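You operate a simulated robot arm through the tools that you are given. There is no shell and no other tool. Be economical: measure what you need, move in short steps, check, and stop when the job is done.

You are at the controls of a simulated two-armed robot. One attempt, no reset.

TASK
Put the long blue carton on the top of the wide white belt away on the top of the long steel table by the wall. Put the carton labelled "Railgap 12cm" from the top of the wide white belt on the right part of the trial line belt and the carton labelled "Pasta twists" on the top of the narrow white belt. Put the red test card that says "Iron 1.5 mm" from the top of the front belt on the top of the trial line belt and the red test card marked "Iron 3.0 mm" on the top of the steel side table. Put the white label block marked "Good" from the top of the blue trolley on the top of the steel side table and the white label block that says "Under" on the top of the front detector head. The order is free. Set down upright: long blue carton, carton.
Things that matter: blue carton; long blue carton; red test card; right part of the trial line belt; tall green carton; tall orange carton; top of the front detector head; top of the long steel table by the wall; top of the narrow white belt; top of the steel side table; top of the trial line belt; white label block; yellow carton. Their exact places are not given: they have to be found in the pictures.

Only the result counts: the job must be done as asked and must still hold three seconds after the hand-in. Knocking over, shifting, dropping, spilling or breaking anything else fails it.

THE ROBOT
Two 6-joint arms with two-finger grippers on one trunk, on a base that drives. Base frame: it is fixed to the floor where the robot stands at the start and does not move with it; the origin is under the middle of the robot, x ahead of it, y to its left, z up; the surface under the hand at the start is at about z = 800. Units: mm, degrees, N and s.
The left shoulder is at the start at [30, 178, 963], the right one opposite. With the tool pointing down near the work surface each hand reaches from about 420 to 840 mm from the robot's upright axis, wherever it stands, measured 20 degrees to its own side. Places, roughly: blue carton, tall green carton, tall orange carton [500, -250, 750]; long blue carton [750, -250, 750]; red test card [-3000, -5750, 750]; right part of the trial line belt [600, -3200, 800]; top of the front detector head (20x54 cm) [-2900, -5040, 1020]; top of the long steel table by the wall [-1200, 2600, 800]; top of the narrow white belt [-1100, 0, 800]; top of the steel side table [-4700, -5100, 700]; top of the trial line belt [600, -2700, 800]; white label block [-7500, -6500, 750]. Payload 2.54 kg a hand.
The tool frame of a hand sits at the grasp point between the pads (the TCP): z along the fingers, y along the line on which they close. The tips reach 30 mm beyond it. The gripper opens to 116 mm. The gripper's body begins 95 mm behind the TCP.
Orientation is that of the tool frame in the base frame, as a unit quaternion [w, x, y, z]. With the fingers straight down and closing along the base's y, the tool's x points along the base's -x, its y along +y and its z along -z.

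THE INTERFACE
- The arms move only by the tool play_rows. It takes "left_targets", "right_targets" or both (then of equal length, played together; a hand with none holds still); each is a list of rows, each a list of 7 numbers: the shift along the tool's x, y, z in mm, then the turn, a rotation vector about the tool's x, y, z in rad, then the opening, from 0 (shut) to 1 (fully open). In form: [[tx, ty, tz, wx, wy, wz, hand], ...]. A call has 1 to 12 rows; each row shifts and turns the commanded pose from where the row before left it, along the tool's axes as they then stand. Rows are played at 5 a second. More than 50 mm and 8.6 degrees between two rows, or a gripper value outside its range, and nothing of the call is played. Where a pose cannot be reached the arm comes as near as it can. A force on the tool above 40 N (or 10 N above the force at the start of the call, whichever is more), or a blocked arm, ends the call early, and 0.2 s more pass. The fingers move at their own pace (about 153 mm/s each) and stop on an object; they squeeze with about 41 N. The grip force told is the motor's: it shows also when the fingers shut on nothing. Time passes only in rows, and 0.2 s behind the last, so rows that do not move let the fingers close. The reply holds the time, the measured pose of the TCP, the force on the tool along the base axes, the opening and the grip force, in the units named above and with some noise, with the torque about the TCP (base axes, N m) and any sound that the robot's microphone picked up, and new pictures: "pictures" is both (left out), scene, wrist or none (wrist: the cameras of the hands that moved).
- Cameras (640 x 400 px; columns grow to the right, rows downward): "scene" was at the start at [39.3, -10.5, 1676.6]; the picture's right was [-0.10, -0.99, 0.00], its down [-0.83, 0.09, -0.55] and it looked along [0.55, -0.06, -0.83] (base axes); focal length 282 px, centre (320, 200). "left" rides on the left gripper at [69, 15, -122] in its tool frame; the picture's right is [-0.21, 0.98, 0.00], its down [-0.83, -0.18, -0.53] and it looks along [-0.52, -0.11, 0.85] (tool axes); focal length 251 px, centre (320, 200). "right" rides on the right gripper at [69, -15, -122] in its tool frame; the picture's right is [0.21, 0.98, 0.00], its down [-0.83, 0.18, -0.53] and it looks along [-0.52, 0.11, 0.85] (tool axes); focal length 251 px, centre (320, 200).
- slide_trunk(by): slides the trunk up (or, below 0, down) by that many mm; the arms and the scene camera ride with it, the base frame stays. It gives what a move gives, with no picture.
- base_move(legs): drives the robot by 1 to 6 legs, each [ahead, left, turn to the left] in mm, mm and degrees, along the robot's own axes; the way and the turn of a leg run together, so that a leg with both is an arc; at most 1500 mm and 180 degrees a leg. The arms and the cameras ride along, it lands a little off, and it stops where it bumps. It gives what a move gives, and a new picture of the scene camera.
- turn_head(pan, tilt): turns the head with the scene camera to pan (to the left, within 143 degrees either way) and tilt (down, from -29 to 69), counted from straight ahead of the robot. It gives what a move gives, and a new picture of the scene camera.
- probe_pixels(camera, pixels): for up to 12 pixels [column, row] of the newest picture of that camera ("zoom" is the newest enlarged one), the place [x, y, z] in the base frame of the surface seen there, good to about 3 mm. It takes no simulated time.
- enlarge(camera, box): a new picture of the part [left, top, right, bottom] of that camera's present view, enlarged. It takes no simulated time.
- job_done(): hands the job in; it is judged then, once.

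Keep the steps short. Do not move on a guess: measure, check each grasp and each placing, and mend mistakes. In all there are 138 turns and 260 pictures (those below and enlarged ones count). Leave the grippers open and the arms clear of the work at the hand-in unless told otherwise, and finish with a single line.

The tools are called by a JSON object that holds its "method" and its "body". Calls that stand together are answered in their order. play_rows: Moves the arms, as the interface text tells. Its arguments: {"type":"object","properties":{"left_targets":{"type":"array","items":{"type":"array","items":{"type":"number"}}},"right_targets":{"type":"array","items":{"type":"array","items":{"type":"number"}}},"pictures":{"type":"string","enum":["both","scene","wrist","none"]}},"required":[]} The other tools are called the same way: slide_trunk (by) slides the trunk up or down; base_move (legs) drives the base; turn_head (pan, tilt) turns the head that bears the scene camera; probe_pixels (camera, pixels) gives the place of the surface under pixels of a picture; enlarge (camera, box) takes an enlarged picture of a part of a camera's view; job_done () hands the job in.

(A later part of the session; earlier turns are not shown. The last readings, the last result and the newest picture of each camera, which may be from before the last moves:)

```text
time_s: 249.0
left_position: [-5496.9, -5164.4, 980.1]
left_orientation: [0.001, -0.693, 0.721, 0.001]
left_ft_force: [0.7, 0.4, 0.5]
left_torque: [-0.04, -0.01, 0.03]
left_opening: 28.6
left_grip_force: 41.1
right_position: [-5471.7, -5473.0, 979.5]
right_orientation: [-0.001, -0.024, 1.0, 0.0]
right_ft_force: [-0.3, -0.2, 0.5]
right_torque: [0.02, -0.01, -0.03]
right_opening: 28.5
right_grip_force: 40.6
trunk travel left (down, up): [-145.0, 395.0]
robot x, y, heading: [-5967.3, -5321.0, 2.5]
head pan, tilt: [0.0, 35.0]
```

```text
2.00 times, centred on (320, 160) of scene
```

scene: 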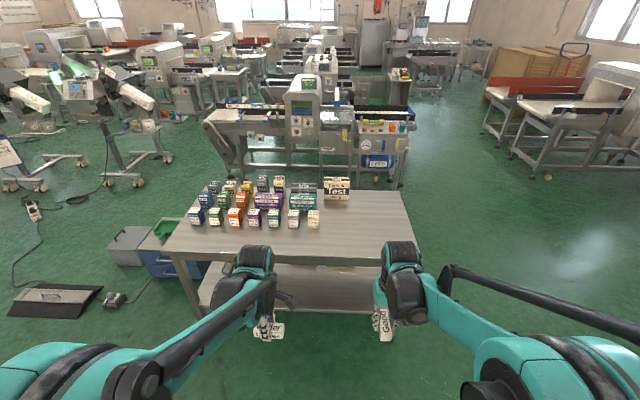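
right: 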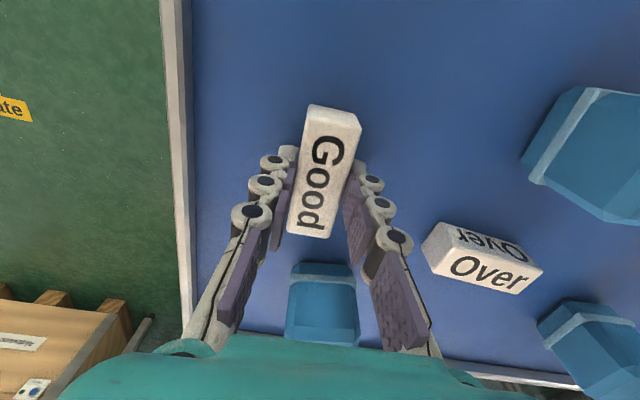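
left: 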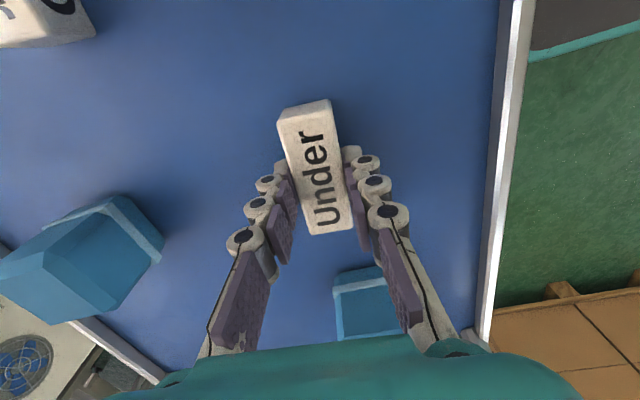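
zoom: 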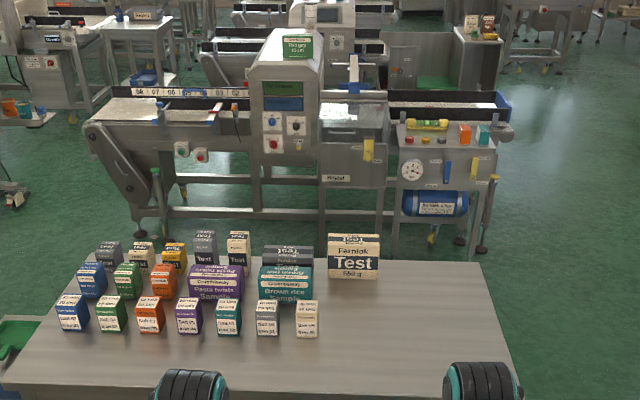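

Table top is at 740, and its right part (y −5400…−5720) is free. I drive up 450 and place Good at about (−4880, −5520).

{"method": "base_move", "body": {"legs": [[450, -60, -2.5]]}}

{"method": "play_rows", "body": {"right_targets": [[-45, 0, 0, 0, 0, 0, 0], [-45, 0, 0, 0, 0, 0, 0], [-45, 0, 0, 0, 0, 0, 0], [0, 0, 45, 0, 0, 0, 0], [0, 0, 45, 0, 0, 0, 0], [0, 0, 45, 0, 0, 0, 0], [0, 0, 40, 0, 0, 0, 0], [0, 0, 0, 0, 0, 0, 0]]}}

```text
time_s: 251.8
left_position: [-5041.8, -5237.9, 980.2]
left_orientation: [0.001, -0.676, 0.737, 0.001]
left_ft_force: [0.7, -0.4, 0.1]
left_torque: [-0.02, 0.04, -0.04]
left_opening: 28.4
left_grip_force: 40.9
right_position: [-5030.9, -5546.9, 980.6]
right_orientation: [-0.001, -0.001, 1.0, 0.0]
right_ft_force: [0.7, 0.2, -0.5]
right_torque: [0.0, 0.02, -0.02]
right_opening: 28.6
right_grip_force: 40.9
trunk travel left (down, up): [-145.0, 395.0]
robot x, y, heading: [-5514.1, -5378.0, -0.2]
head pan, tilt: [0.0, 35.0]
```

scene: 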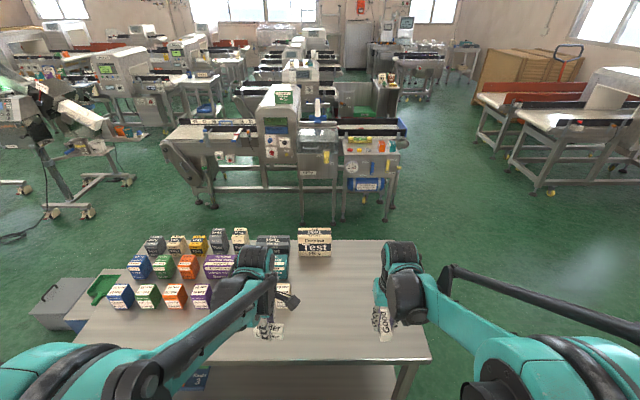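

```text
time_s: 253.6
left_position: [-5042.9, -5237.7, 980.7]
left_orientation: [0.0, -0.676, 0.736, 0.001]
left_ft_force: [-0.4, -0.6, -1.7]
left_torque: [0.02, 0.01, -0.04]
left_opening: 28.7
left_grip_force: 41.4
right_position: [-4898.9, -5549.7, 803.2]
right_orientation: [0.0, 0.0, 1.0, -0.001]
right_ft_force: [-0.1, -0.2, -0.9]
right_torque: [-0.01, 0.0, -0.04]
right_opening: 28.7
right_grip_force: 40.9
trunk travel left (down, up): [-145.0, 395.0]
robot x, y, heading: [-5517.4, -5376.1, -0.2]
head pan, tilt: [0.0, 35.0]
```

scene: 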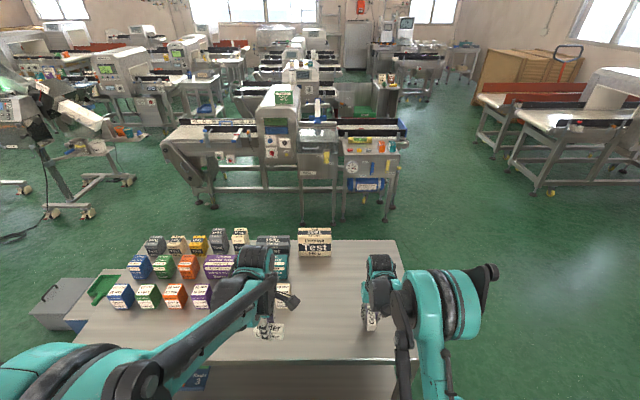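
right: 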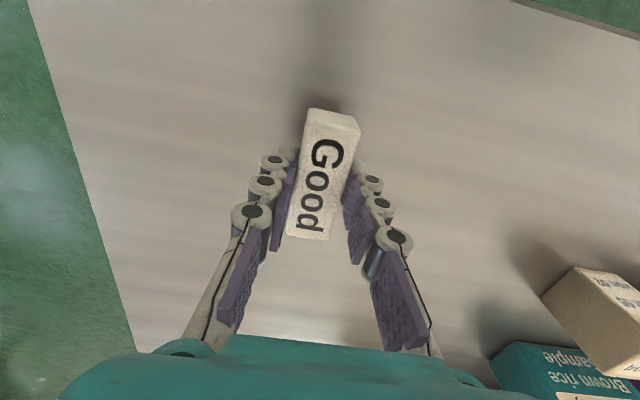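

{"method": "play_rows", "body": {"right_targets": [[0, 0, 15, 0, 0, 0, 0], [0, 0, 8, 0, 0, 0, 0], [0, 0, 3, 0, 0, 0, 0], [0, 0, 1.5, 0, 0, 0, 0], [0, 0, 0, 0, 0, 0, 0], [0, 0, 0, 0, 0, 0, 0.6], [0, 0, 0, 0, 0, 0, 0.6], [0, 0, -30, 0, 0, 0, 0.6], [0, 0, -45, 0, 0, 0, 0.6], [0, 0, -45, 0, 0, 0, 0.6], [0, 0, -45, 0, 0, 0, 0.6], [0, 0, -40, 0, 0, 0, 0.6]]}}

```text
time_s: 256.2
left_position: [-5043.1, -5238.2, 979.7]
left_orientation: [0.0, -0.676, 0.737, 0.0]
left_ft_force: [0.2, -0.3, -0.7]
left_torque: [0.01, 0.01, 0.03]
left_opening: 28.9
left_grip_force: 41.4
right_position: [-4900.7, -5545.1, 985.7]
right_orientation: [0.0, 0.0, 1.0, -0.001]
right_ft_force: [-0.8, 0.3, 0.5]
right_torque: [-0.04, -0.04, -0.02]
right_opening: 70.0
right_grip_force: 0.1
trunk travel left (down, up): [-145.0, 395.0]
robot x, y, heading: [-5521.5, -5371.1, -0.1]
head pan, tilt: [0.0, 35.0]
```

scene: 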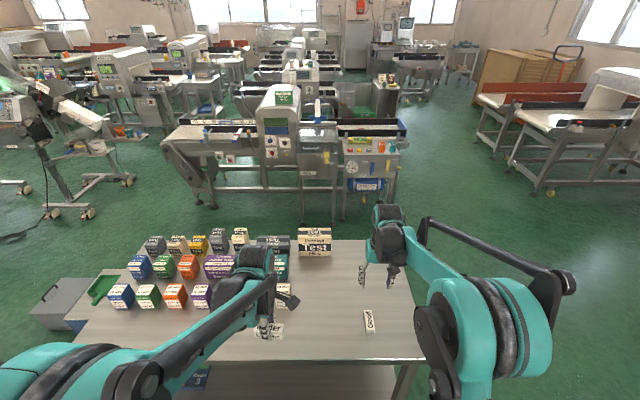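
right: 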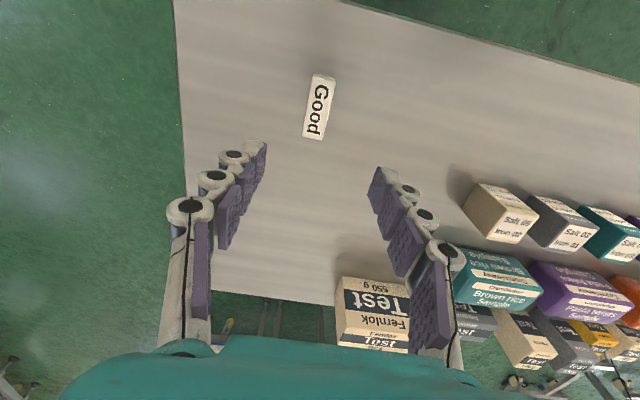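

Good is on the side table. Now I'll retract the right hand and look at the front detector from here.

{"method": "play_rows", "body": {"right_targets": [[46, 0, 0, 0, 0, 0, 0.6], [46, 0, 0, 0, 0, 0, 0.6], [46, 0, 0, 0, 0, 0, 0.6]], "pictures": "none"}}

{"method": "enlarge", "body": {"camera": "scene", "box": [230, 70, 430, 220]}}

{"method": "probe_pixels", "body": {"camera": "scene", "pixels": [[278, 92], [275, 103], [298, 130], [318, 110], [335, 137], [370, 138], [372, 122], [405, 122], [345, 122], [300, 215], [180, 180], [390, 218]]}}

```text
time_s: 257.0
left_position: [-5045.3, -5238.2, 981.4]
left_orientation: [0.0, -0.676, 0.737, 0.001]
left_ft_force: [0.1, -0.4, 0.6]
left_torque: [0.02, -0.06, 0.02]
left_opening: 28.7
left_grip_force: 41.3
right_position: [-5037.2, -5546.7, 983.3]
right_orientation: [0.001, 0.0, 1.0, 0.0]
right_ft_force: [-0.7, -0.1, 0.5]
right_torque: [0.02, -0.03, -0.01]
right_opening: 69.8
right_grip_force: 0.1
trunk travel left (down, up): [-145.0, 395.0]
robot x, y, heading: [-5520.3, -5373.7, -0.0]
head pan, tilt: [0.0, 35.0]
```

```text
2.67 times, centred on (330, 145) of scene
```

zoom: 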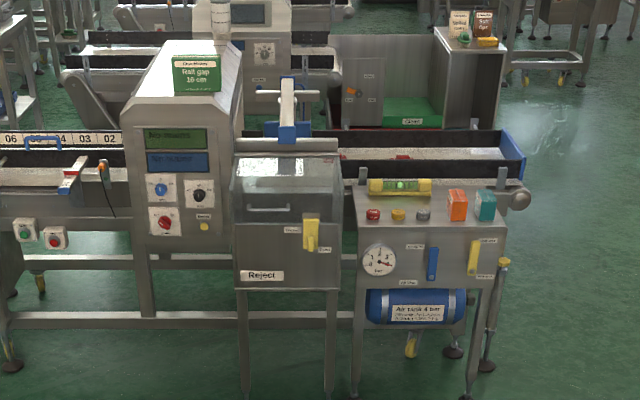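

```text
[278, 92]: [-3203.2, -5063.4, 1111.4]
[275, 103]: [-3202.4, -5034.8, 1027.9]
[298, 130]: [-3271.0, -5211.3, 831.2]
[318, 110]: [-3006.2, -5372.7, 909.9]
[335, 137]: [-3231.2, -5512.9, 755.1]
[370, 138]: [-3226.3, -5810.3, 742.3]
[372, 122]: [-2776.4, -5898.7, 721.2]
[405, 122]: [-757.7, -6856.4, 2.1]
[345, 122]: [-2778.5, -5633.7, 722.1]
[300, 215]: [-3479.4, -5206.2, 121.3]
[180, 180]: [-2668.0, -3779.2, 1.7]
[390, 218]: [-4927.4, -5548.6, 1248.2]
```

I go around the south end of the side table to the west side of the front detector, then raise the trunk.

{"method": "base_move", "body": {"legs": [[-150, 0, 0], [0, -900, 0], [1400, 0, 0], [400, 450, 0], [0, 550, 0]]}}

{"method": "slide_trunk", "body": {"by": 280}}

{"method": "turn_head", "body": {"pan": -5, "tilt": 45}}

```text
time_s: 275.1
left_position: [-3360.7, -5159.6, 980.8]
left_orientation: [-0.001, -0.673, 0.74, 0.001]
left_ft_force: [0.1, -0.2, -0.7]
left_torque: [-0.02, 0.07, 0.03]
left_opening: 28.8
left_grip_force: 40.8
right_position: [-3354.7, -5467.8, 981.7]
right_orientation: [-0.001, 0.005, 1.0, 0.0]
right_ft_force: [-0.3, -0.2, -0.3]
right_torque: [-0.02, 0.01, 0.01]
right_opening: 69.6
right_grip_force: 0.2
trunk travel left (down, up): [-145.0, 395.0]
robot x, y, heading: [-3833.7, -5289.0, -0.8]
head pan, tilt: [0.0, 35.0]
```

scene: 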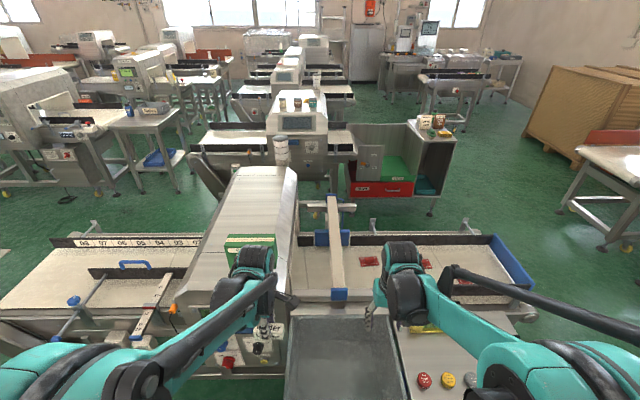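

```text
time_s: 277.9
left_position: [-3360.2, -5159.1, 1259.3]
left_orientation: [0.0, -0.672, 0.741, 0.001]
left_ft_force: [0.1, -0.3, -0.9]
left_torque: [0.0, 0.02, 0.01]
left_opening: 28.7
left_grip_force: 41.5
right_position: [-3355.7, -5468.6, 1262.6]
right_orientation: [-0.001, 0.005, 1.0, 0.0]
right_ft_force: [0.0, -0.1, -0.5]
right_torque: [0.01, 0.0, -0.04]
right_opening: 69.4
right_grip_force: 0.0
trunk travel left (down, up): [-425.0, 115.0]
robot x, y, heading: [-3834.1, -5290.7, -1.0]
head pan, tilt: [0.0, 35.0]
```

```text
time_s: 278.7
left_position: [-3358.9, -5160.1, 1260.0]
left_orientation: [0.001, -0.672, 0.74, 0.002]
left_ft_force: [0.0, 0.4, 0.2]
left_torque: [0.02, -0.02, 0.01]
left_opening: 28.6
left_grip_force: 41.3
right_position: [-3354.7, -5468.5, 1262.6]
right_orientation: [-0.001, 0.005, 1.0, 0.0]
right_ft_force: [0.1, 0.2, -0.3]
right_torque: [-0.02, 0.05, 0.02]
right_opening: 69.5
right_grip_force: 0.0
trunk travel left (down, up): [-425.0, 115.0]
robot x, y, heading: [-3834.4, -5287.9, -0.9]
head pan, tilt: [-5.0, 45.0]
```

scene: 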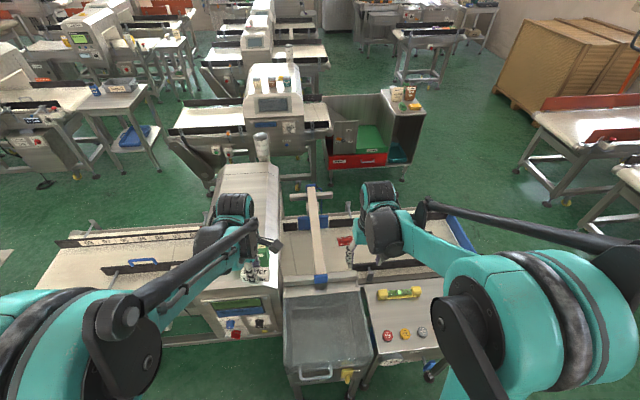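

{"method": "enlarge", "body": {"camera": "scene", "box": [190, 120, 430, 290]}}

{"method": "probe_pixels", "body": {"camera": "scene", "pixels": [[250, 175], [265, 190], [275, 170], [228, 175], [268, 235], [262, 150], [262, 250], [345, 240], [344, 255], [318, 210], [240, 168], [300, 225]]}}

```text
2.35 times, centred on (310, 205) of scene
```

zoom: 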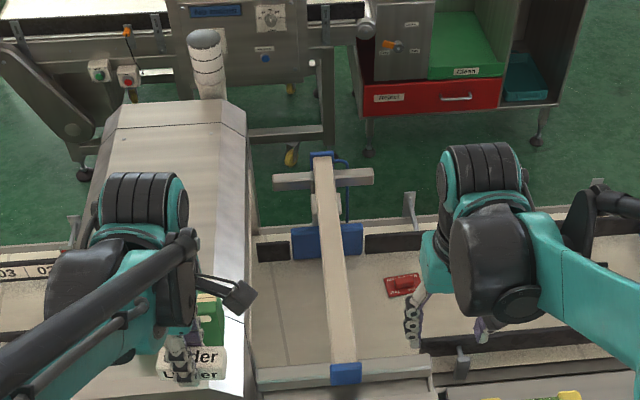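

```text
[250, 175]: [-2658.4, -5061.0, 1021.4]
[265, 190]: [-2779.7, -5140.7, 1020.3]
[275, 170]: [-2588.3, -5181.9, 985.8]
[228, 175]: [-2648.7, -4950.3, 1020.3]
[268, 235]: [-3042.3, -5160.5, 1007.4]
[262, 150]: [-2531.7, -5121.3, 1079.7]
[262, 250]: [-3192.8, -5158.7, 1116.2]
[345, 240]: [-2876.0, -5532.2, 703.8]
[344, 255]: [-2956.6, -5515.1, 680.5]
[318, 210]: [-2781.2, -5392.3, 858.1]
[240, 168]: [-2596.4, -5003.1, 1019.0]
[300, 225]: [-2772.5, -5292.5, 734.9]
```

Head top is flat at z 1020, x −3200…−2590, with the green box at its west end. I drive 180 ahead and 80 left, then extend the left hand to about (−2950, −5045).

{"method": "base_move", "body": {"legs": [[180, 80, 0.9]]}}

{"method": "play_rows", "body": {"left_targets": [[-8, -44, 0, 0, 0, 0, 0], [-8, -44, 0, 0, 0, 0, 0], [-8, -44, 0, 0, 0, 0, 0], [-8, -44, 0, 0, 0, 0, 0], [-8, -44, 0, 0, 0, 0, 0]]}}

```text
time_s: 279.9
left_position: [-3274.1, -5118.4, 1256.7]
left_orientation: [-0.003, -0.674, 0.739, 0.001]
left_ft_force: [1.0, -0.7, -2.5]
left_torque: [-0.07, 0.13, 0.03]
left_opening: 28.7
left_grip_force: 41.0
right_position: [-3268.0, -5427.7, 1260.3]
right_orientation: [-0.002, 0.001, 1.0, -0.003]
right_ft_force: [1.7, 0.7, -0.8]
right_torque: [-0.06, 0.14, 0.02]
right_opening: 69.5
right_grip_force: 0.0
trunk travel left (down, up): [-425.0, 115.0]
robot x, y, heading: [-3757.4, -5251.1, -0.3]
head pan, tilt: [-5.0, 45.0]
stopped in leg 1: the robot was blocked; the commanded pose is now the measured one
```

scene: 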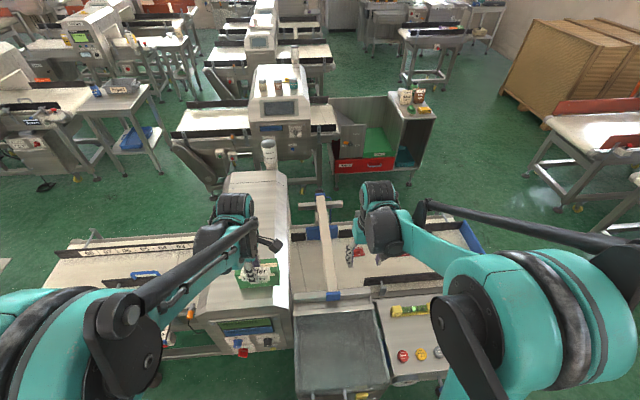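

```text
time_s: 281.1
left_position: [-3059.6, -5102.6, 1257.9]
left_orientation: [0.0, -0.674, 0.739, 0.001]
left_ft_force: [-0.2, -0.6, -0.1]
left_torque: [-0.01, 0.03, 0.03]
left_opening: 28.5
left_grip_force: 40.4
right_position: [-3274.7, -5429.9, 1262.9]
right_orientation: [-0.001, 0.001, 1.0, -0.002]
right_ft_force: [-0.3, -1.3, -0.3]
right_torque: [0.03, 0.0, 0.05]
right_opening: 69.7
right_grip_force: 0.2
trunk travel left (down, up): [-425.0, 115.0]
robot x, y, heading: [-3757.6, -5255.7, -0.3]
head pan, tilt: [-5.0, 45.0]
```

scene: 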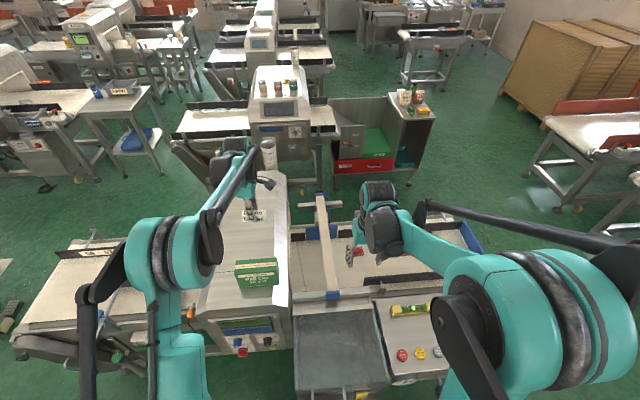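
left: 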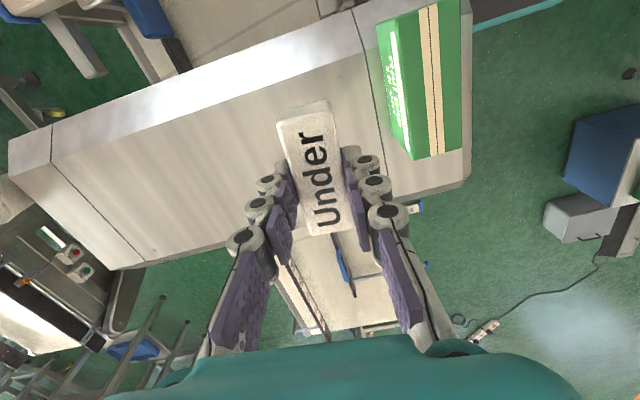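

The base stopped against something in front at x ≈ −3757, so I reach from here. Move to (−3010, −5050) and descend.

{"method": "play_rows", "body": {"left_targets": [[-28.2, -22.5, 0, 0, 0, 0, 0], [-28.2, -22.5, 0, 0, 0, 0, 0], [0, 0, 45, 0, 0, 0, 0], [0, 0, 45, 0, 0, 0, 0], [0, 0, 45, 0, 0, 0, 0], [0, 0, 35, 0, 0, 0, 0], [0, 0, 0, 0, 0, 0, 0]]}}

```text
time_s: 282.7
left_position: [-3013.6, -5049.2, 1088.7]
left_orientation: [-0.001, -0.674, 0.738, 0.001]
left_ft_force: [0.2, -0.5, -0.2]
left_torque: [0.01, -0.05, -0.02]
left_opening: 28.6
left_grip_force: 40.5
right_position: [-3276.9, -5430.5, 1262.7]
right_orientation: [0.0, 0.003, 1.0, -0.001]
right_ft_force: [0.1, -0.7, 0.0]
right_torque: [0.01, -0.02, 0.0]
right_opening: 70.0
right_grip_force: 0.0
trunk travel left (down, up): [-425.0, 115.0]
robot x, y, heading: [-3760.5, -5255.9, -0.3]
head pan, tilt: [-5.0, 45.0]
```

scene: 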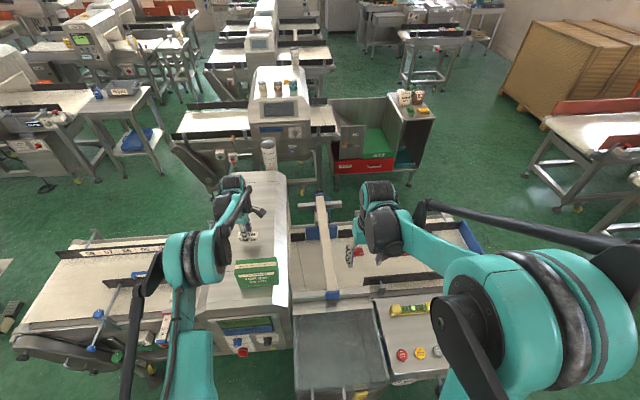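
left: 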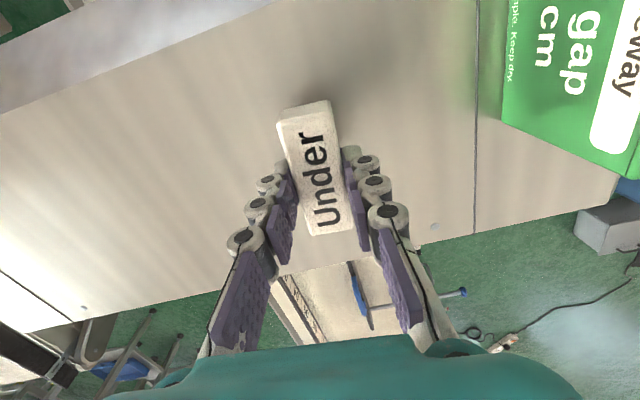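

{"method": "play_rows", "body": {"left_targets": [[0, 0, 18, 0, 0, 0, 0], [0, 0, 10, 0, 0, 0, 0], [0, 0, 3, 0, 0, 0, 0], [0, 0, 2, 0, 0, 0, 0], [0, 0, 0, 0, 0, 0, 0], [0, 0, 0, 0, 0, 0, 0.6], [0, 0, 0, 0, 0, 0, 0.6], [0, 0, -30, 0, 0, 0, 0.6], [0, 0, -45, 0, 0, 0, 0.6], [0, 0, -45, 0, 0, 0, 0.6], [0, 0, -45, 0, 0, 0, 0.6], [0, 0, -30, 0, 0, 0, 0.6]]}}

```text
time_s: 285.3
left_position: [-3009.5, -5050.8, 1250.8]
left_orientation: [0.0, -0.674, 0.739, 0.001]
left_ft_force: [0.4, -0.8, -0.1]
left_torque: [0.02, -0.03, 0.01]
left_opening: 69.8
left_grip_force: 0.0
right_position: [-3277.7, -5430.5, 1263.0]
right_orientation: [0.001, 0.002, 1.0, 0.0]
right_ft_force: [0.1, 1.5, -0.5]
right_torque: [-0.03, -0.01, -0.02]
right_opening: 69.6
right_grip_force: 0.1
trunk travel left (down, up): [-425.0, 115.0]
robot x, y, heading: [-3754.6, -5256.6, -0.5]
head pan, tilt: [-5.0, 45.0]
```

scene: 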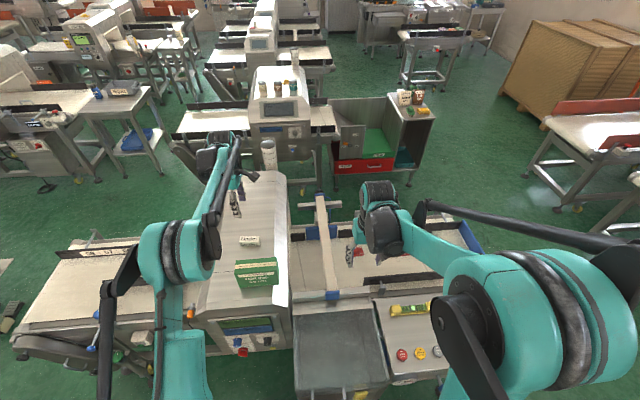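
left: 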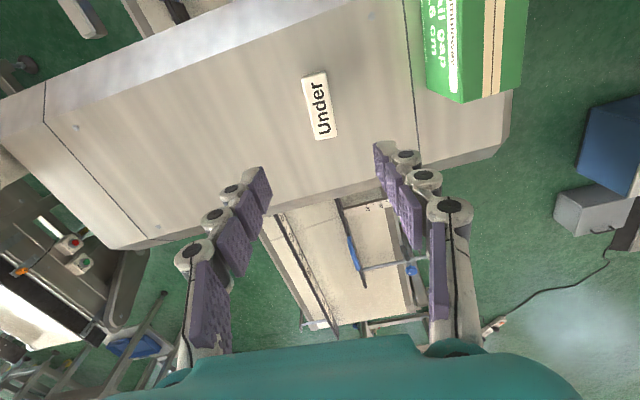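

Under is on the detector head. I retract the left arm and look at the cards on the front belt.

{"method": "play_rows", "body": {"left_targets": [[0, 45, 0, 0, 0, 0, 0.6], [0, 45, 0, 0, 0, 0, 0.6], [0, 45, 0, 0, 0, 0, 0.6], [0, 45, 0, 0, 0, 0, 0.6], [0, 45, 0, 0, 0, 0, 0.6], [0, 45, 0, 0, 0, 0, 0.6]], "pictures": "none"}}

{"method": "base_move", "body": {"legs": [[-150, 0, 0], [0, -600, 0]]}}

{"method": "turn_head", "body": {"pan": 0, "tilt": 40}}

{"method": "enlarge", "body": {"camera": "scene", "box": [200, 170, 440, 320]}}

```text
time_s: 286.7
left_position: [-3280.8, -5025.9, 1251.9]
left_orientation: [0.001, -0.675, 0.738, 0.0]
left_ft_force: [0.3, 0.1, 0.2]
left_torque: [0.0, -0.06, -0.01]
left_opening: 69.7
left_grip_force: 0.2
right_position: [-3279.1, -5430.8, 1262.9]
right_orientation: [0.001, 0.002, 1.0, -0.001]
right_ft_force: [-0.7, 1.3, -0.1]
right_torque: [0.01, -0.05, -0.01]
right_opening: 69.8
right_grip_force: 0.1
trunk travel left (down, up): [-425.0, 115.0]
robot x, y, heading: [-3757.8, -5254.5, -0.4]
head pan, tilt: [-5.0, 45.0]
```

```text
time_s: 291.0
left_position: [-3438.2, -5625.4, 1251.2]
left_orientation: [0.0, -0.667, 0.745, 0.002]
left_ft_force: [-0.2, 0.0, -0.3]
left_torque: [-0.01, -0.01, 0.04]
left_opening: 69.6
left_grip_force: 0.1
right_position: [-3442.6, -6031.2, 1262.4]
right_orientation: [-0.001, 0.012, 1.0, 0.0]
right_ft_force: [0.5, -0.3, -0.2]
right_torque: [-0.02, -0.03, -0.04]
right_opening: 69.5
right_grip_force: 0.0
trunk travel left (down, up): [-425.0, 115.0]
robot x, y, heading: [-3921.0, -5846.2, -1.5]
head pan, tilt: [-5.0, 45.0]
```

scene: 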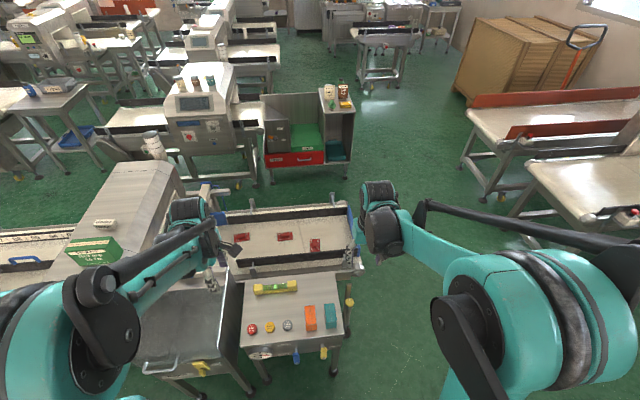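

```text
time_s: 291.7
left_position: [-3436.9, -5625.2, 1252.0]
left_orientation: [0.001, -0.667, 0.745, 0.001]
left_ft_force: [-0.3, -0.2, -0.2]
left_torque: [0.0, -0.04, -0.02]
left_opening: 69.6
left_grip_force: 0.0
right_position: [-3442.6, -6032.1, 1263.9]
right_orientation: [0.0, 0.011, 1.0, 0.0]
right_ft_force: [0.2, -0.4, 0.0]
right_torque: [0.02, -0.01, 0.01]
right_opening: 69.6
right_grip_force: 0.0
trunk travel left (down, up): [-425.0, 115.0]
robot x, y, heading: [-3921.1, -5846.4, -1.7]
head pan, tilt: [0.0, 40.0]
```

scene: 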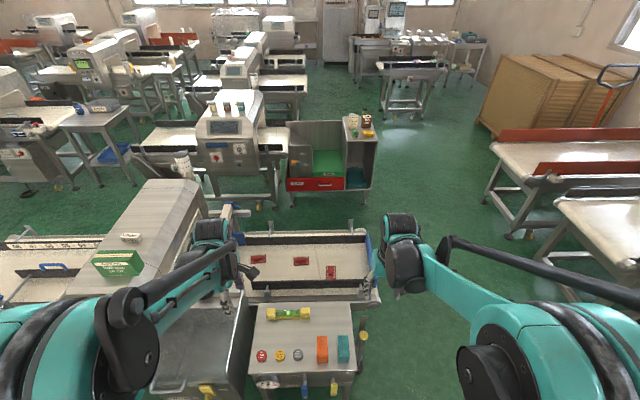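

```text
2.67 times, centred on (320, 245) of scene
```

zoom: 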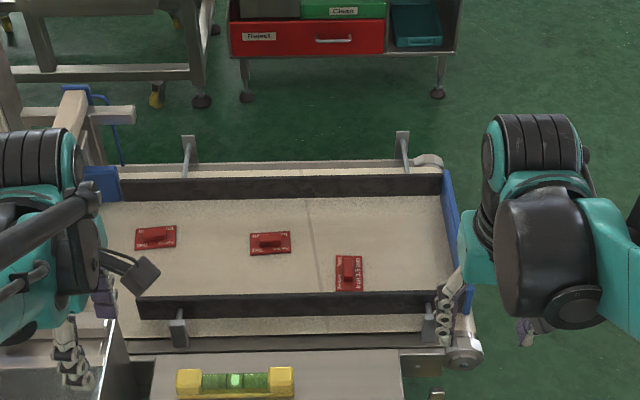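

{"method": "probe_pixels", "body": {"camera": "zoom", "pixels": [[155, 233], [140, 247], [270, 242], [254, 253], [349, 268], [349, 285], [300, 275], [290, 185], [290, 300], [400, 365], [452, 220], [410, 140]]}}

{"method": "enlarge", "body": {"camera": "scene", "box": [240, 240, 350, 290]}}

```text
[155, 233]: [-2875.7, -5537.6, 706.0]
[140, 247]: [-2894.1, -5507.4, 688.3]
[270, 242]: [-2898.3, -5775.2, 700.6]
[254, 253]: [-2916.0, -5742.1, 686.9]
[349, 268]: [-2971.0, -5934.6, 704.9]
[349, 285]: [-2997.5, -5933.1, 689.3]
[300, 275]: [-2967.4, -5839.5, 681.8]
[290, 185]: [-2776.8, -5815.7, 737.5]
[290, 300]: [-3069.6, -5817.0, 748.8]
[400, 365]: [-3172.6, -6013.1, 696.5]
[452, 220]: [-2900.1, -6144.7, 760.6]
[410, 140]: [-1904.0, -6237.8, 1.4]
```

```text
5.82 times, centred on (295, 265) of scene
```

zoom: 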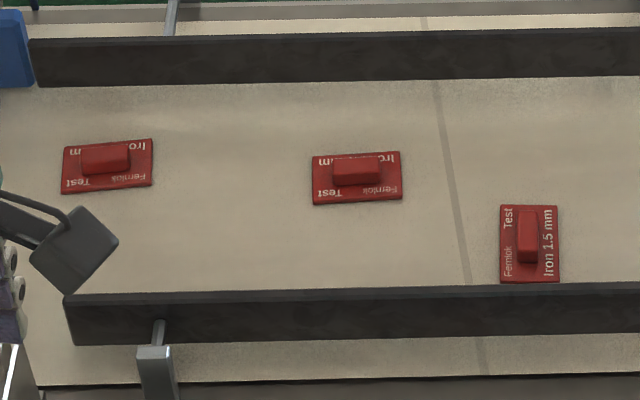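

Three cards: C "Iron 1.5 mm" at (−2975, −5934); A and B need reading from the east side. I go around the south end into the east corridor.

{"method": "base_move", "body": {"legs": [[0, -1100, 1.7], [1000, 0, 0], [690, 0, 0], [0, 0, 180]]}}

{"method": "turn_head", "body": {"pan": -40, "tilt": 45}}

```text
time_s: 312.7
left_position: [-2737.6, -7159.1, 1251.1]
left_orientation: [0.001, 0.74, 0.672, -0.001]
left_ft_force: [0.3, -0.2, 0.4]
left_torque: [0.06, 0.0, -0.02]
left_opening: 69.7
left_grip_force: 0.0
right_position: [-2739.2, -6752.4, 1262.9]
right_orientation: [-0.001, 1.0, -0.006, -0.001]
right_ft_force: [0.2, -0.4, 0.1]
right_torque: [0.01, 0.0, 0.01]
right_opening: 69.7
right_grip_force: 0.1
trunk travel left (down, up): [-425.0, 115.0]
robot x, y, heading: [-2256.1, -6929.8, 179.2]
head pan, tilt: [0.0, 40.0]
```

scene: 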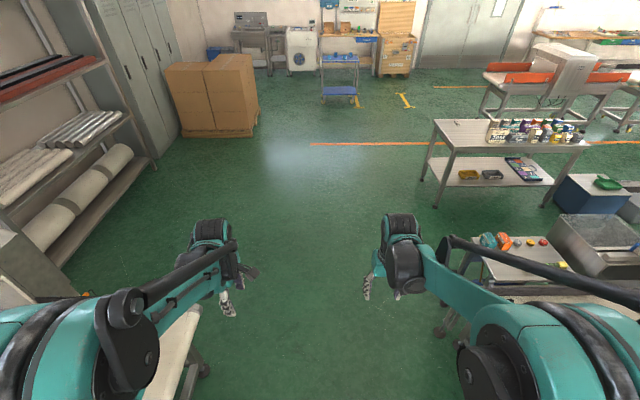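

```text
time_s: 313.8
left_position: [-2739.1, -7156.8, 1251.0]
left_orientation: [0.0, 0.74, 0.672, -0.001]
left_ft_force: [0.5, 0.2, -0.7]
left_torque: [0.01, -0.01, 0.03]
left_opening: 69.7
left_grip_force: 0.1
right_position: [-2738.3, -6751.9, 1262.8]
right_orientation: [-0.001, 1.0, -0.005, 0.0]
right_ft_force: [0.5, 0.0, 0.3]
right_torque: [-0.06, 0.03, -0.01]
right_opening: 69.8
right_grip_force: 0.1
trunk travel left (down, up): [-425.0, 115.0]
robot x, y, heading: [-2260.8, -6932.0, 179.2]
head pan, tilt: [-40.0, 45.0]
```

scene: 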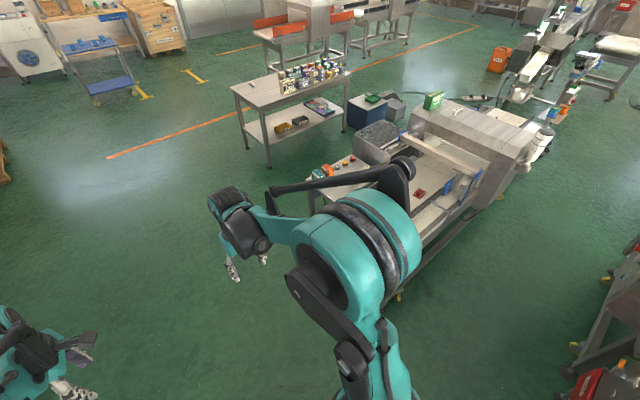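

{"method": "probe_pixels", "body": {"camera": "scene", "pixels": [[400, 300], [440, 262], [575, 350], [625, 385], [605, 330], [560, 385], [610, 290], [450, 250]]}}

{"method": "base_move", "body": {"legs": [[-40, 0, 0.8], [0, -400, 0]]}}

{"method": "turn_head", "body": {"pan": -60, "tilt": 50}}

```text
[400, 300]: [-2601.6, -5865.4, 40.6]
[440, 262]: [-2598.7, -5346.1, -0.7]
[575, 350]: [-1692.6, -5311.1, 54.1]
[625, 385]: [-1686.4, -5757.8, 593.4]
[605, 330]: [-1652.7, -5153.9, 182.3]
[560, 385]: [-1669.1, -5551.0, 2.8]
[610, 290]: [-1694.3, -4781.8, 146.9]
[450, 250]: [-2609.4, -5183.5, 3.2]
```

```text
time_s: 316.8
left_position: [-2693.3, -6757.3, 1251.6]
left_orientation: [0.001, 0.737, 0.676, -0.001]
left_ft_force: [0.2, 0.2, 0.8]
left_torque: [-0.01, 0.01, 0.04]
left_opening: 69.6
left_grip_force: 0.1
right_position: [-2699.1, -6352.3, 1263.6]
right_orientation: [-0.001, 1.0, 0.0, 0.0]
right_ft_force: [-0.7, 0.1, 1.0]
right_torque: [0.02, -0.03, -0.01]
right_opening: 69.5
right_grip_force: 0.1
trunk travel left (down, up): [-425.0, 115.0]
robot x, y, heading: [-2214.0, -6525.4, 179.5]
head pan, tilt: [-40.0, 45.0]
```

scene: 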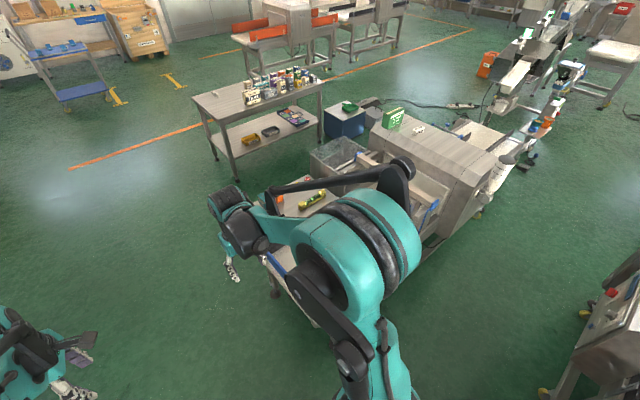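

```text
time_s: 317.6
left_position: [-2694.4, -6758.0, 1251.9]
left_orientation: [0.001, 0.736, 0.677, -0.001]
left_ft_force: [0.1, -1.4, 0.3]
left_torque: [0.03, 0.03, -0.02]
left_opening: 69.5
left_grip_force: 0.1
right_position: [-2699.3, -6351.9, 1263.5]
right_orientation: [-0.001, 1.0, 0.0, 0.0]
right_ft_force: [0.4, 0.0, 0.3]
right_torque: [0.02, 0.03, -0.01]
right_opening: 69.5
right_grip_force: 0.2
trunk travel left (down, up): [-425.0, 115.0]
robot x, y, heading: [-2215.6, -6528.4, 179.7]
head pan, tilt: [-60.0, 50.0]
```

scene: 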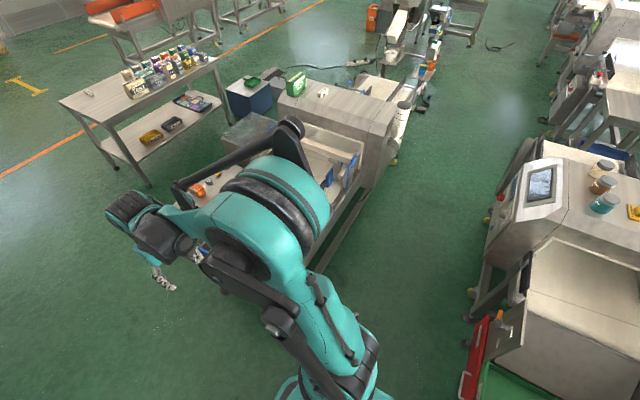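

Corridor is x −2600…−1690, enough room. I strafe right 680 to y ≈ −5850, lower the trunk and look at the cards.

{"method": "base_move", "body": {"legs": [[15, -680, 0]]}}

{"method": "slide_trunk", "body": {"by": -330}}

{"method": "turn_head", "body": {"pan": 0, "tilt": 50}}

{"method": "enlarge", "body": {"camera": "scene", "box": [220, 140, 460, 290]}}

```text
time_s: 321.4
left_position: [-2705.7, -6077.0, 1252.3]
left_orientation: [0.0, 0.736, 0.677, 0.0]
left_ft_force: [0.5, -0.2, 0.3]
left_torque: [0.02, 0.0, -0.01]
left_opening: 69.4
left_grip_force: 0.1
right_position: [-2711.5, -5670.4, 1262.0]
right_orientation: [-0.001, 1.0, 0.001, 0.0]
right_ft_force: [-0.6, -0.3, 0.3]
right_torque: [0.0, 0.0, -0.03]
right_opening: 69.3
right_grip_force: 0.1
trunk travel left (down, up): [-425.0, 115.0]
robot x, y, heading: [-2228.7, -5843.4, 179.6]
head pan, tilt: [-60.0, 50.0]
```

scene: 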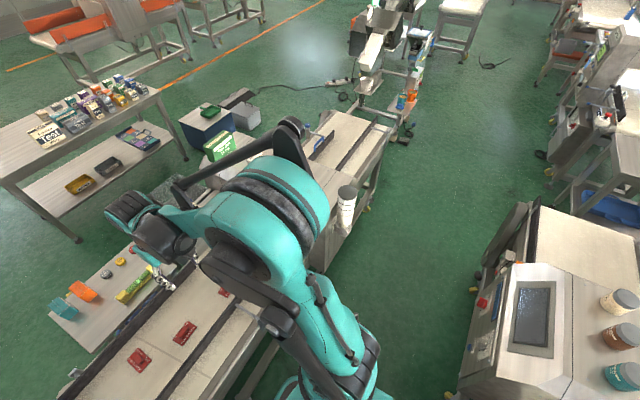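

```text
time_s: 324.6
left_position: [-2706.2, -6076.6, 921.5]
left_orientation: [0.0, 0.737, 0.676, 0.0]
left_ft_force: [-0.4, -0.4, 1.1]
left_torque: [0.01, 0.0, 0.0]
left_opening: 69.7
left_grip_force: 0.0
right_position: [-2711.6, -5669.9, 932.9]
right_orientation: [-0.001, 1.0, 0.0, 0.0]
right_ft_force: [-0.4, 0.2, 0.1]
right_torque: [0.01, 0.03, 0.03]
right_opening: 69.9
right_grip_force: 0.1
trunk travel left (down, up): [-95.0, 445.0]
robot x, y, heading: [-2225.3, -5847.1, 179.9]
head pan, tilt: [-60.0, 50.0]
```

```text
time_s: 325.9
left_position: [-2706.1, -6075.4, 921.3]
left_orientation: [0.001, 0.737, 0.676, -0.001]
left_ft_force: [0.6, -0.7, -0.4]
left_torque: [-0.03, -0.01, 0.02]
left_opening: 69.8
left_grip_force: 0.0
right_position: [-2712.6, -5670.6, 933.6]
right_orientation: [0.0, 1.0, 0.001, 0.001]
right_ft_force: [-0.5, 0.0, -0.9]
right_torque: [-0.03, 0.01, 0.01]
right_opening: 69.7
right_grip_force: 0.1
trunk travel left (down, up): [-95.0, 445.0]
robot x, y, heading: [-2228.4, -5846.6, 180.0]
head pan, tilt: [0.0, 50.0]
```

scene: 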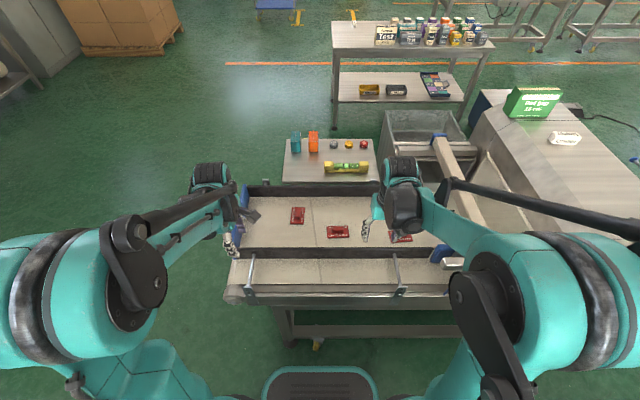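

```text
2.67 times, centred on (340, 215) of scene
```

zoom: 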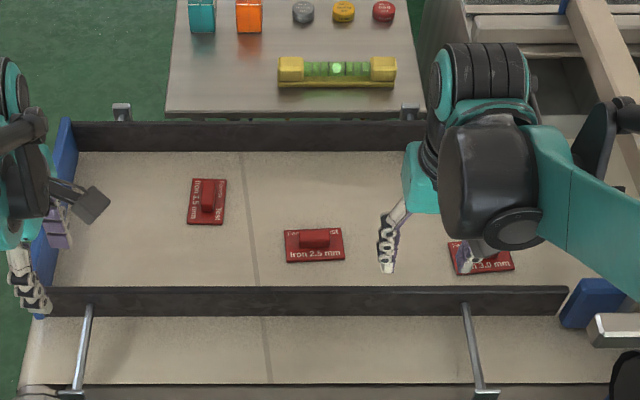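

A (right) reads "Iron 3.0 mm", B "2.5 mm", C "Iron 1.5 mm". I move the left hand above C and the right above A for a close look.

{"method": "play_rows", "body": {"left_targets": [[16.9, -39.7, 0, 0, 0, 0, 0.6], [16.9, -39.7, 0, 0, 0, 0, 0.6], [16.9, -39.7, 0, 0, 0, 0, 0.6], [16.9, -39.7, 0, 0, 0, 0, 0.6], [16.9, -39.7, 0, 0, 0, 0, 0.6], [16.9, -39.7, 0, 0, 0, 0, 0.6], [16.9, -39.7, 0, 0, 0, 0, 0.6], [0, 0, 0, 0, 0, 0, 0.6]], "right_targets": [[-23.4, -19, 0, 0, 0, 0, 0.6], [-23.4, -19, 0, 0, 0, 0, 0.6], [-23.4, -19, 0, 0, 0, 0, 0.6], [-23.4, -19, 0, 0, 0, 0, 0.6], [-23.4, -19, 0, 0, 0, 0, 0.6], [-23.4, -19, 0, 0, 0, 0, 0.6], [-23.4, -19, 0, 0, 0, 0, 0.6], [0, 0, 0, 0, 0, 0, 0.6]]}}

```text
time_s: 327.7
left_position: [-2974.5, -5934.9, 920.9]
left_orientation: [0.001, 0.737, 0.676, -0.001]
left_ft_force: [0.6, -0.2, 1.5]
left_torque: [0.01, 0.02, -0.01]
left_opening: 69.4
left_grip_force: 0.0
right_position: [-2873.1, -5538.1, 933.6]
right_orientation: [-0.001, 1.0, 0.001, -0.001]
right_ft_force: [-0.1, -0.2, 0.3]
right_torque: [0.02, 0.06, -0.03]
right_opening: 69.7
right_grip_force: 0.2
trunk travel left (down, up): [-95.0, 445.0]
robot x, y, heading: [-2231.3, -5844.9, 179.9]
head pan, tilt: [0.0, 50.0]
```

scene: 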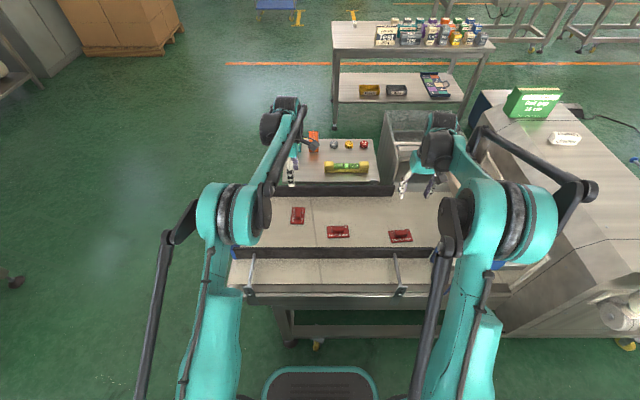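
right: 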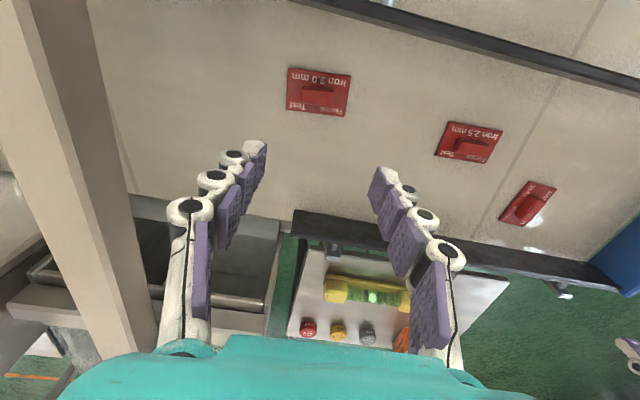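
left: 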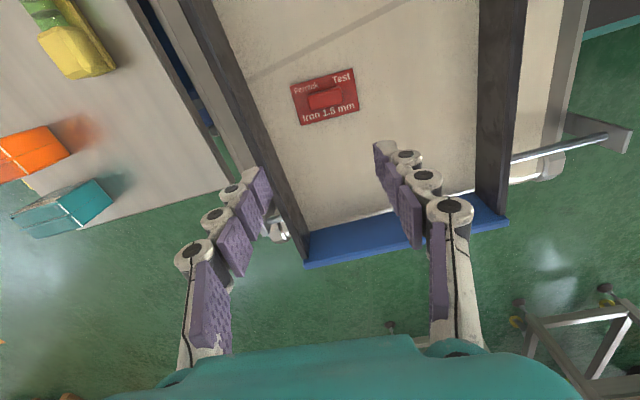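

{"method": "enlarge", "body": {"camera": "right", "box": [270, 50, 370, 130]}}

{"method": "probe_pixels", "body": {"camera": "right", "pixels": [[60, 60], [80, 100], [110, 200], [145, 320], [302, 93], [333, 92], [335, 103], [304, 105], [318, 98]]}}

{"method": "probe_pixels", "body": {"camera": "left", "pixels": [[309, 94], [339, 88], [342, 104], [312, 109], [325, 98], [296, 118]]}}

```text
5.00 times, centred on (320, 90) of right
```

zoom: 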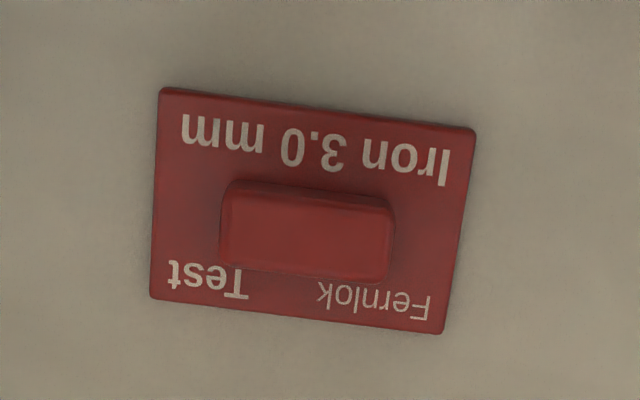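

```text
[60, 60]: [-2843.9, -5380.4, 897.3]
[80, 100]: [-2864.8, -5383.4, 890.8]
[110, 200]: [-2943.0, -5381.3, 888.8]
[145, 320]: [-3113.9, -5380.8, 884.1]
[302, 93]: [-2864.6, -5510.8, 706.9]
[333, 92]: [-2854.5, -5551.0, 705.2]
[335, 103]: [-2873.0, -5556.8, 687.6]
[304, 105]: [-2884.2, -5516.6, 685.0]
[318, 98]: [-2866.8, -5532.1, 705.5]
```

```text
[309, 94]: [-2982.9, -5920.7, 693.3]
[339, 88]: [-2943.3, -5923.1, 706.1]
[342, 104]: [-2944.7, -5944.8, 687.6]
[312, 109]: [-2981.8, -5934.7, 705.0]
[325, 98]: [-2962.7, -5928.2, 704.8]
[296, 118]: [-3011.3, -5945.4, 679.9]
```

Handles are about 40 × 15 mm, tops at 705. I correct the centring and descend both to a TCP height of 720, then close.

{"method": "play_rows", "body": {"left_targets": [[7, 11.4, 40, 0, 0, 0, 0.6], [0, 0, 45, 0, 0, 0, 0.6], [0, 0, 45, 0, 0, 0, 0.6], [0, 0, 40, 0, 0, 0, 0.6], [0, 0, 20, 0, 0, 0, 0.6], [0, 0, 10, 0, 0, 0, 0.6], [0, 0, 0, 0, 0, 0, 0.6], [0, 0, 0, 0, 0, 0, 0], [0, 0, 0, 0, 0, 0, 0], [0, 0, 0, 0, 0, 0, 0]], "right_targets": [[7, -7, 45, 0, 0, 0, 0.6], [0, 0, 48, 0, 0, 0, 0.6], [0, 0, 48, 0, 0, 0, 0.6], [0, 0, 42, 0, 0, 0, 0.6], [0, 0, 20, 0, 0, 0, 0.6], [0, 0, 10, 0, 0, 0, 0.6], [0, 0, 0, 0, 0, 0, 0.6], [0, 0, 0, 0, 0, 0, 0], [0, 0, 0, 0, 0, 0, 0], [0, 0, 0, 0, 0, 0, 0]], "pictures": "wrist"}}

```text
time_s: 329.9
left_position: [-2960.6, -5928.9, 721.2]
left_orientation: [0.001, 0.737, 0.676, -0.001]
left_ft_force: [-0.2, -0.9, 1.5]
left_torque: [0.02, 0.05, 0.02]
left_opening: 44.7
left_grip_force: 41.1
right_position: [-2869.3, -5531.2, 720.8]
right_orientation: [-0.001, 1.0, 0.0, 0.0]
right_ft_force: [0.3, -0.4, 0.6]
right_torque: [-0.01, -0.06, 0.05]
right_opening: 46.0
right_grip_force: 41.0
trunk travel left (down, up): [-95.0, 445.0]
robot x, y, heading: [-2228.6, -5847.2, 179.8]
head pan, tilt: [0.0, 50.0]
```

right: 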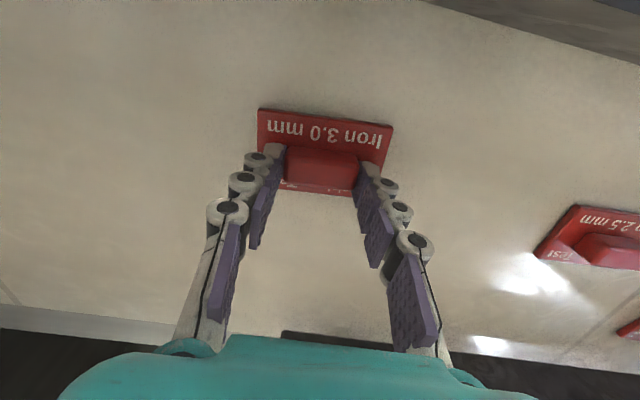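
left: 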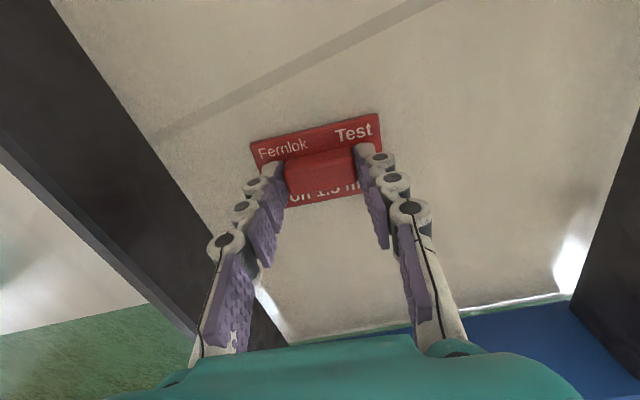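

Both handles gripped. Lift 225 and draw the hands back in.

{"method": "play_rows", "body": {"left_targets": [[0, 0, -30, 0, 0, 0, 0], [0, 0, -45, 0, 0, 0, 0], [0, 0, -45, 0, 0, 0, 0], [0, 0, -45, 0, 0, 0, 0], [0, 0, -45, 0, 0, 0, 0], [0, 0, -30, 0, 0, 0, 0], [-10, 45, 0, 0, 0, 0, 0], [-10, 45, 0, 0, 0, 0, 0], [-10, 45, 0, 0, 0, 0, 0], [-10, 45, 0, 0, 0, 0, 0], [-10, 45, 0, 0, 0, 0, 0]], "right_targets": [[0, 0, -30, 0, 0, 0, 0], [0, 0, -45, 0, 0, 0, 0], [0, 0, -45, 0, 0, 0, 0], [0, 0, -45, 0, 0, 0, 0], [0, 0, -45, 0, 0, 0, 0], [0, 0, -30, 0, 0, 0, 0], [35, 25, 0, 0, 0, 0, 0], [35, 25, 0, 0, 0, 0, 0], [35, 25, 0, 0, 0, 0, 0], [35, 25, 0, 0, 0, 0, 0], [35, 25, 0, 0, 0, 0, 0]]}}

```text
time_s: 332.3
left_position: [-2737.5, -5997.7, 963.2]
left_orientation: [0.0, 0.737, 0.676, -0.001]
left_ft_force: [0.6, -1.1, -1.0]
left_torque: [0.03, 0.05, 0.02]
left_opening: 44.6
left_grip_force: 41.1
right_position: [-2691.8, -5654.7, 960.8]
right_orientation: [-0.001, 1.0, 0.0, -0.001]
right_ft_force: [0.6, 0.5, 0.4]
right_torque: [0.01, 0.05, 0.0]
right_opening: 45.6
right_grip_force: 41.0
trunk travel left (down, up): [-95.0, 445.0]
robot x, y, heading: [-2229.4, -5842.8, 179.9]
head pan, tilt: [0.0, 50.0]
```

scene: 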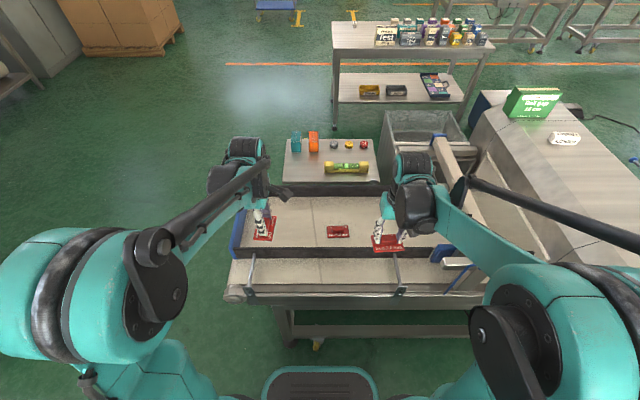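
right: 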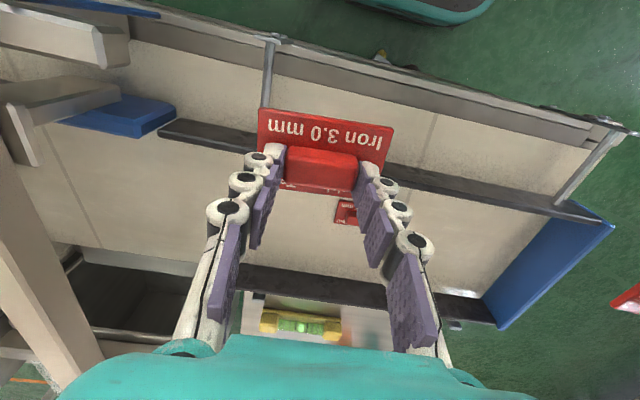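
left: 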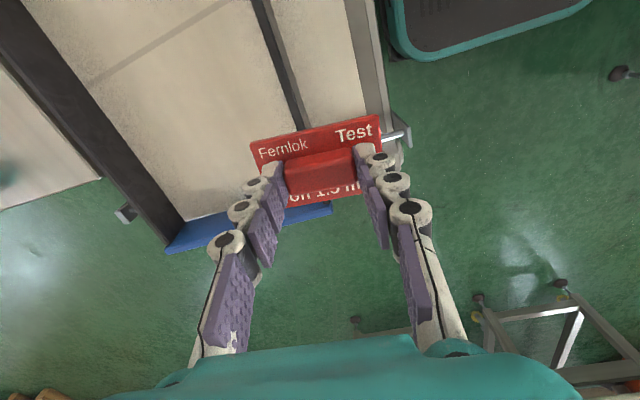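

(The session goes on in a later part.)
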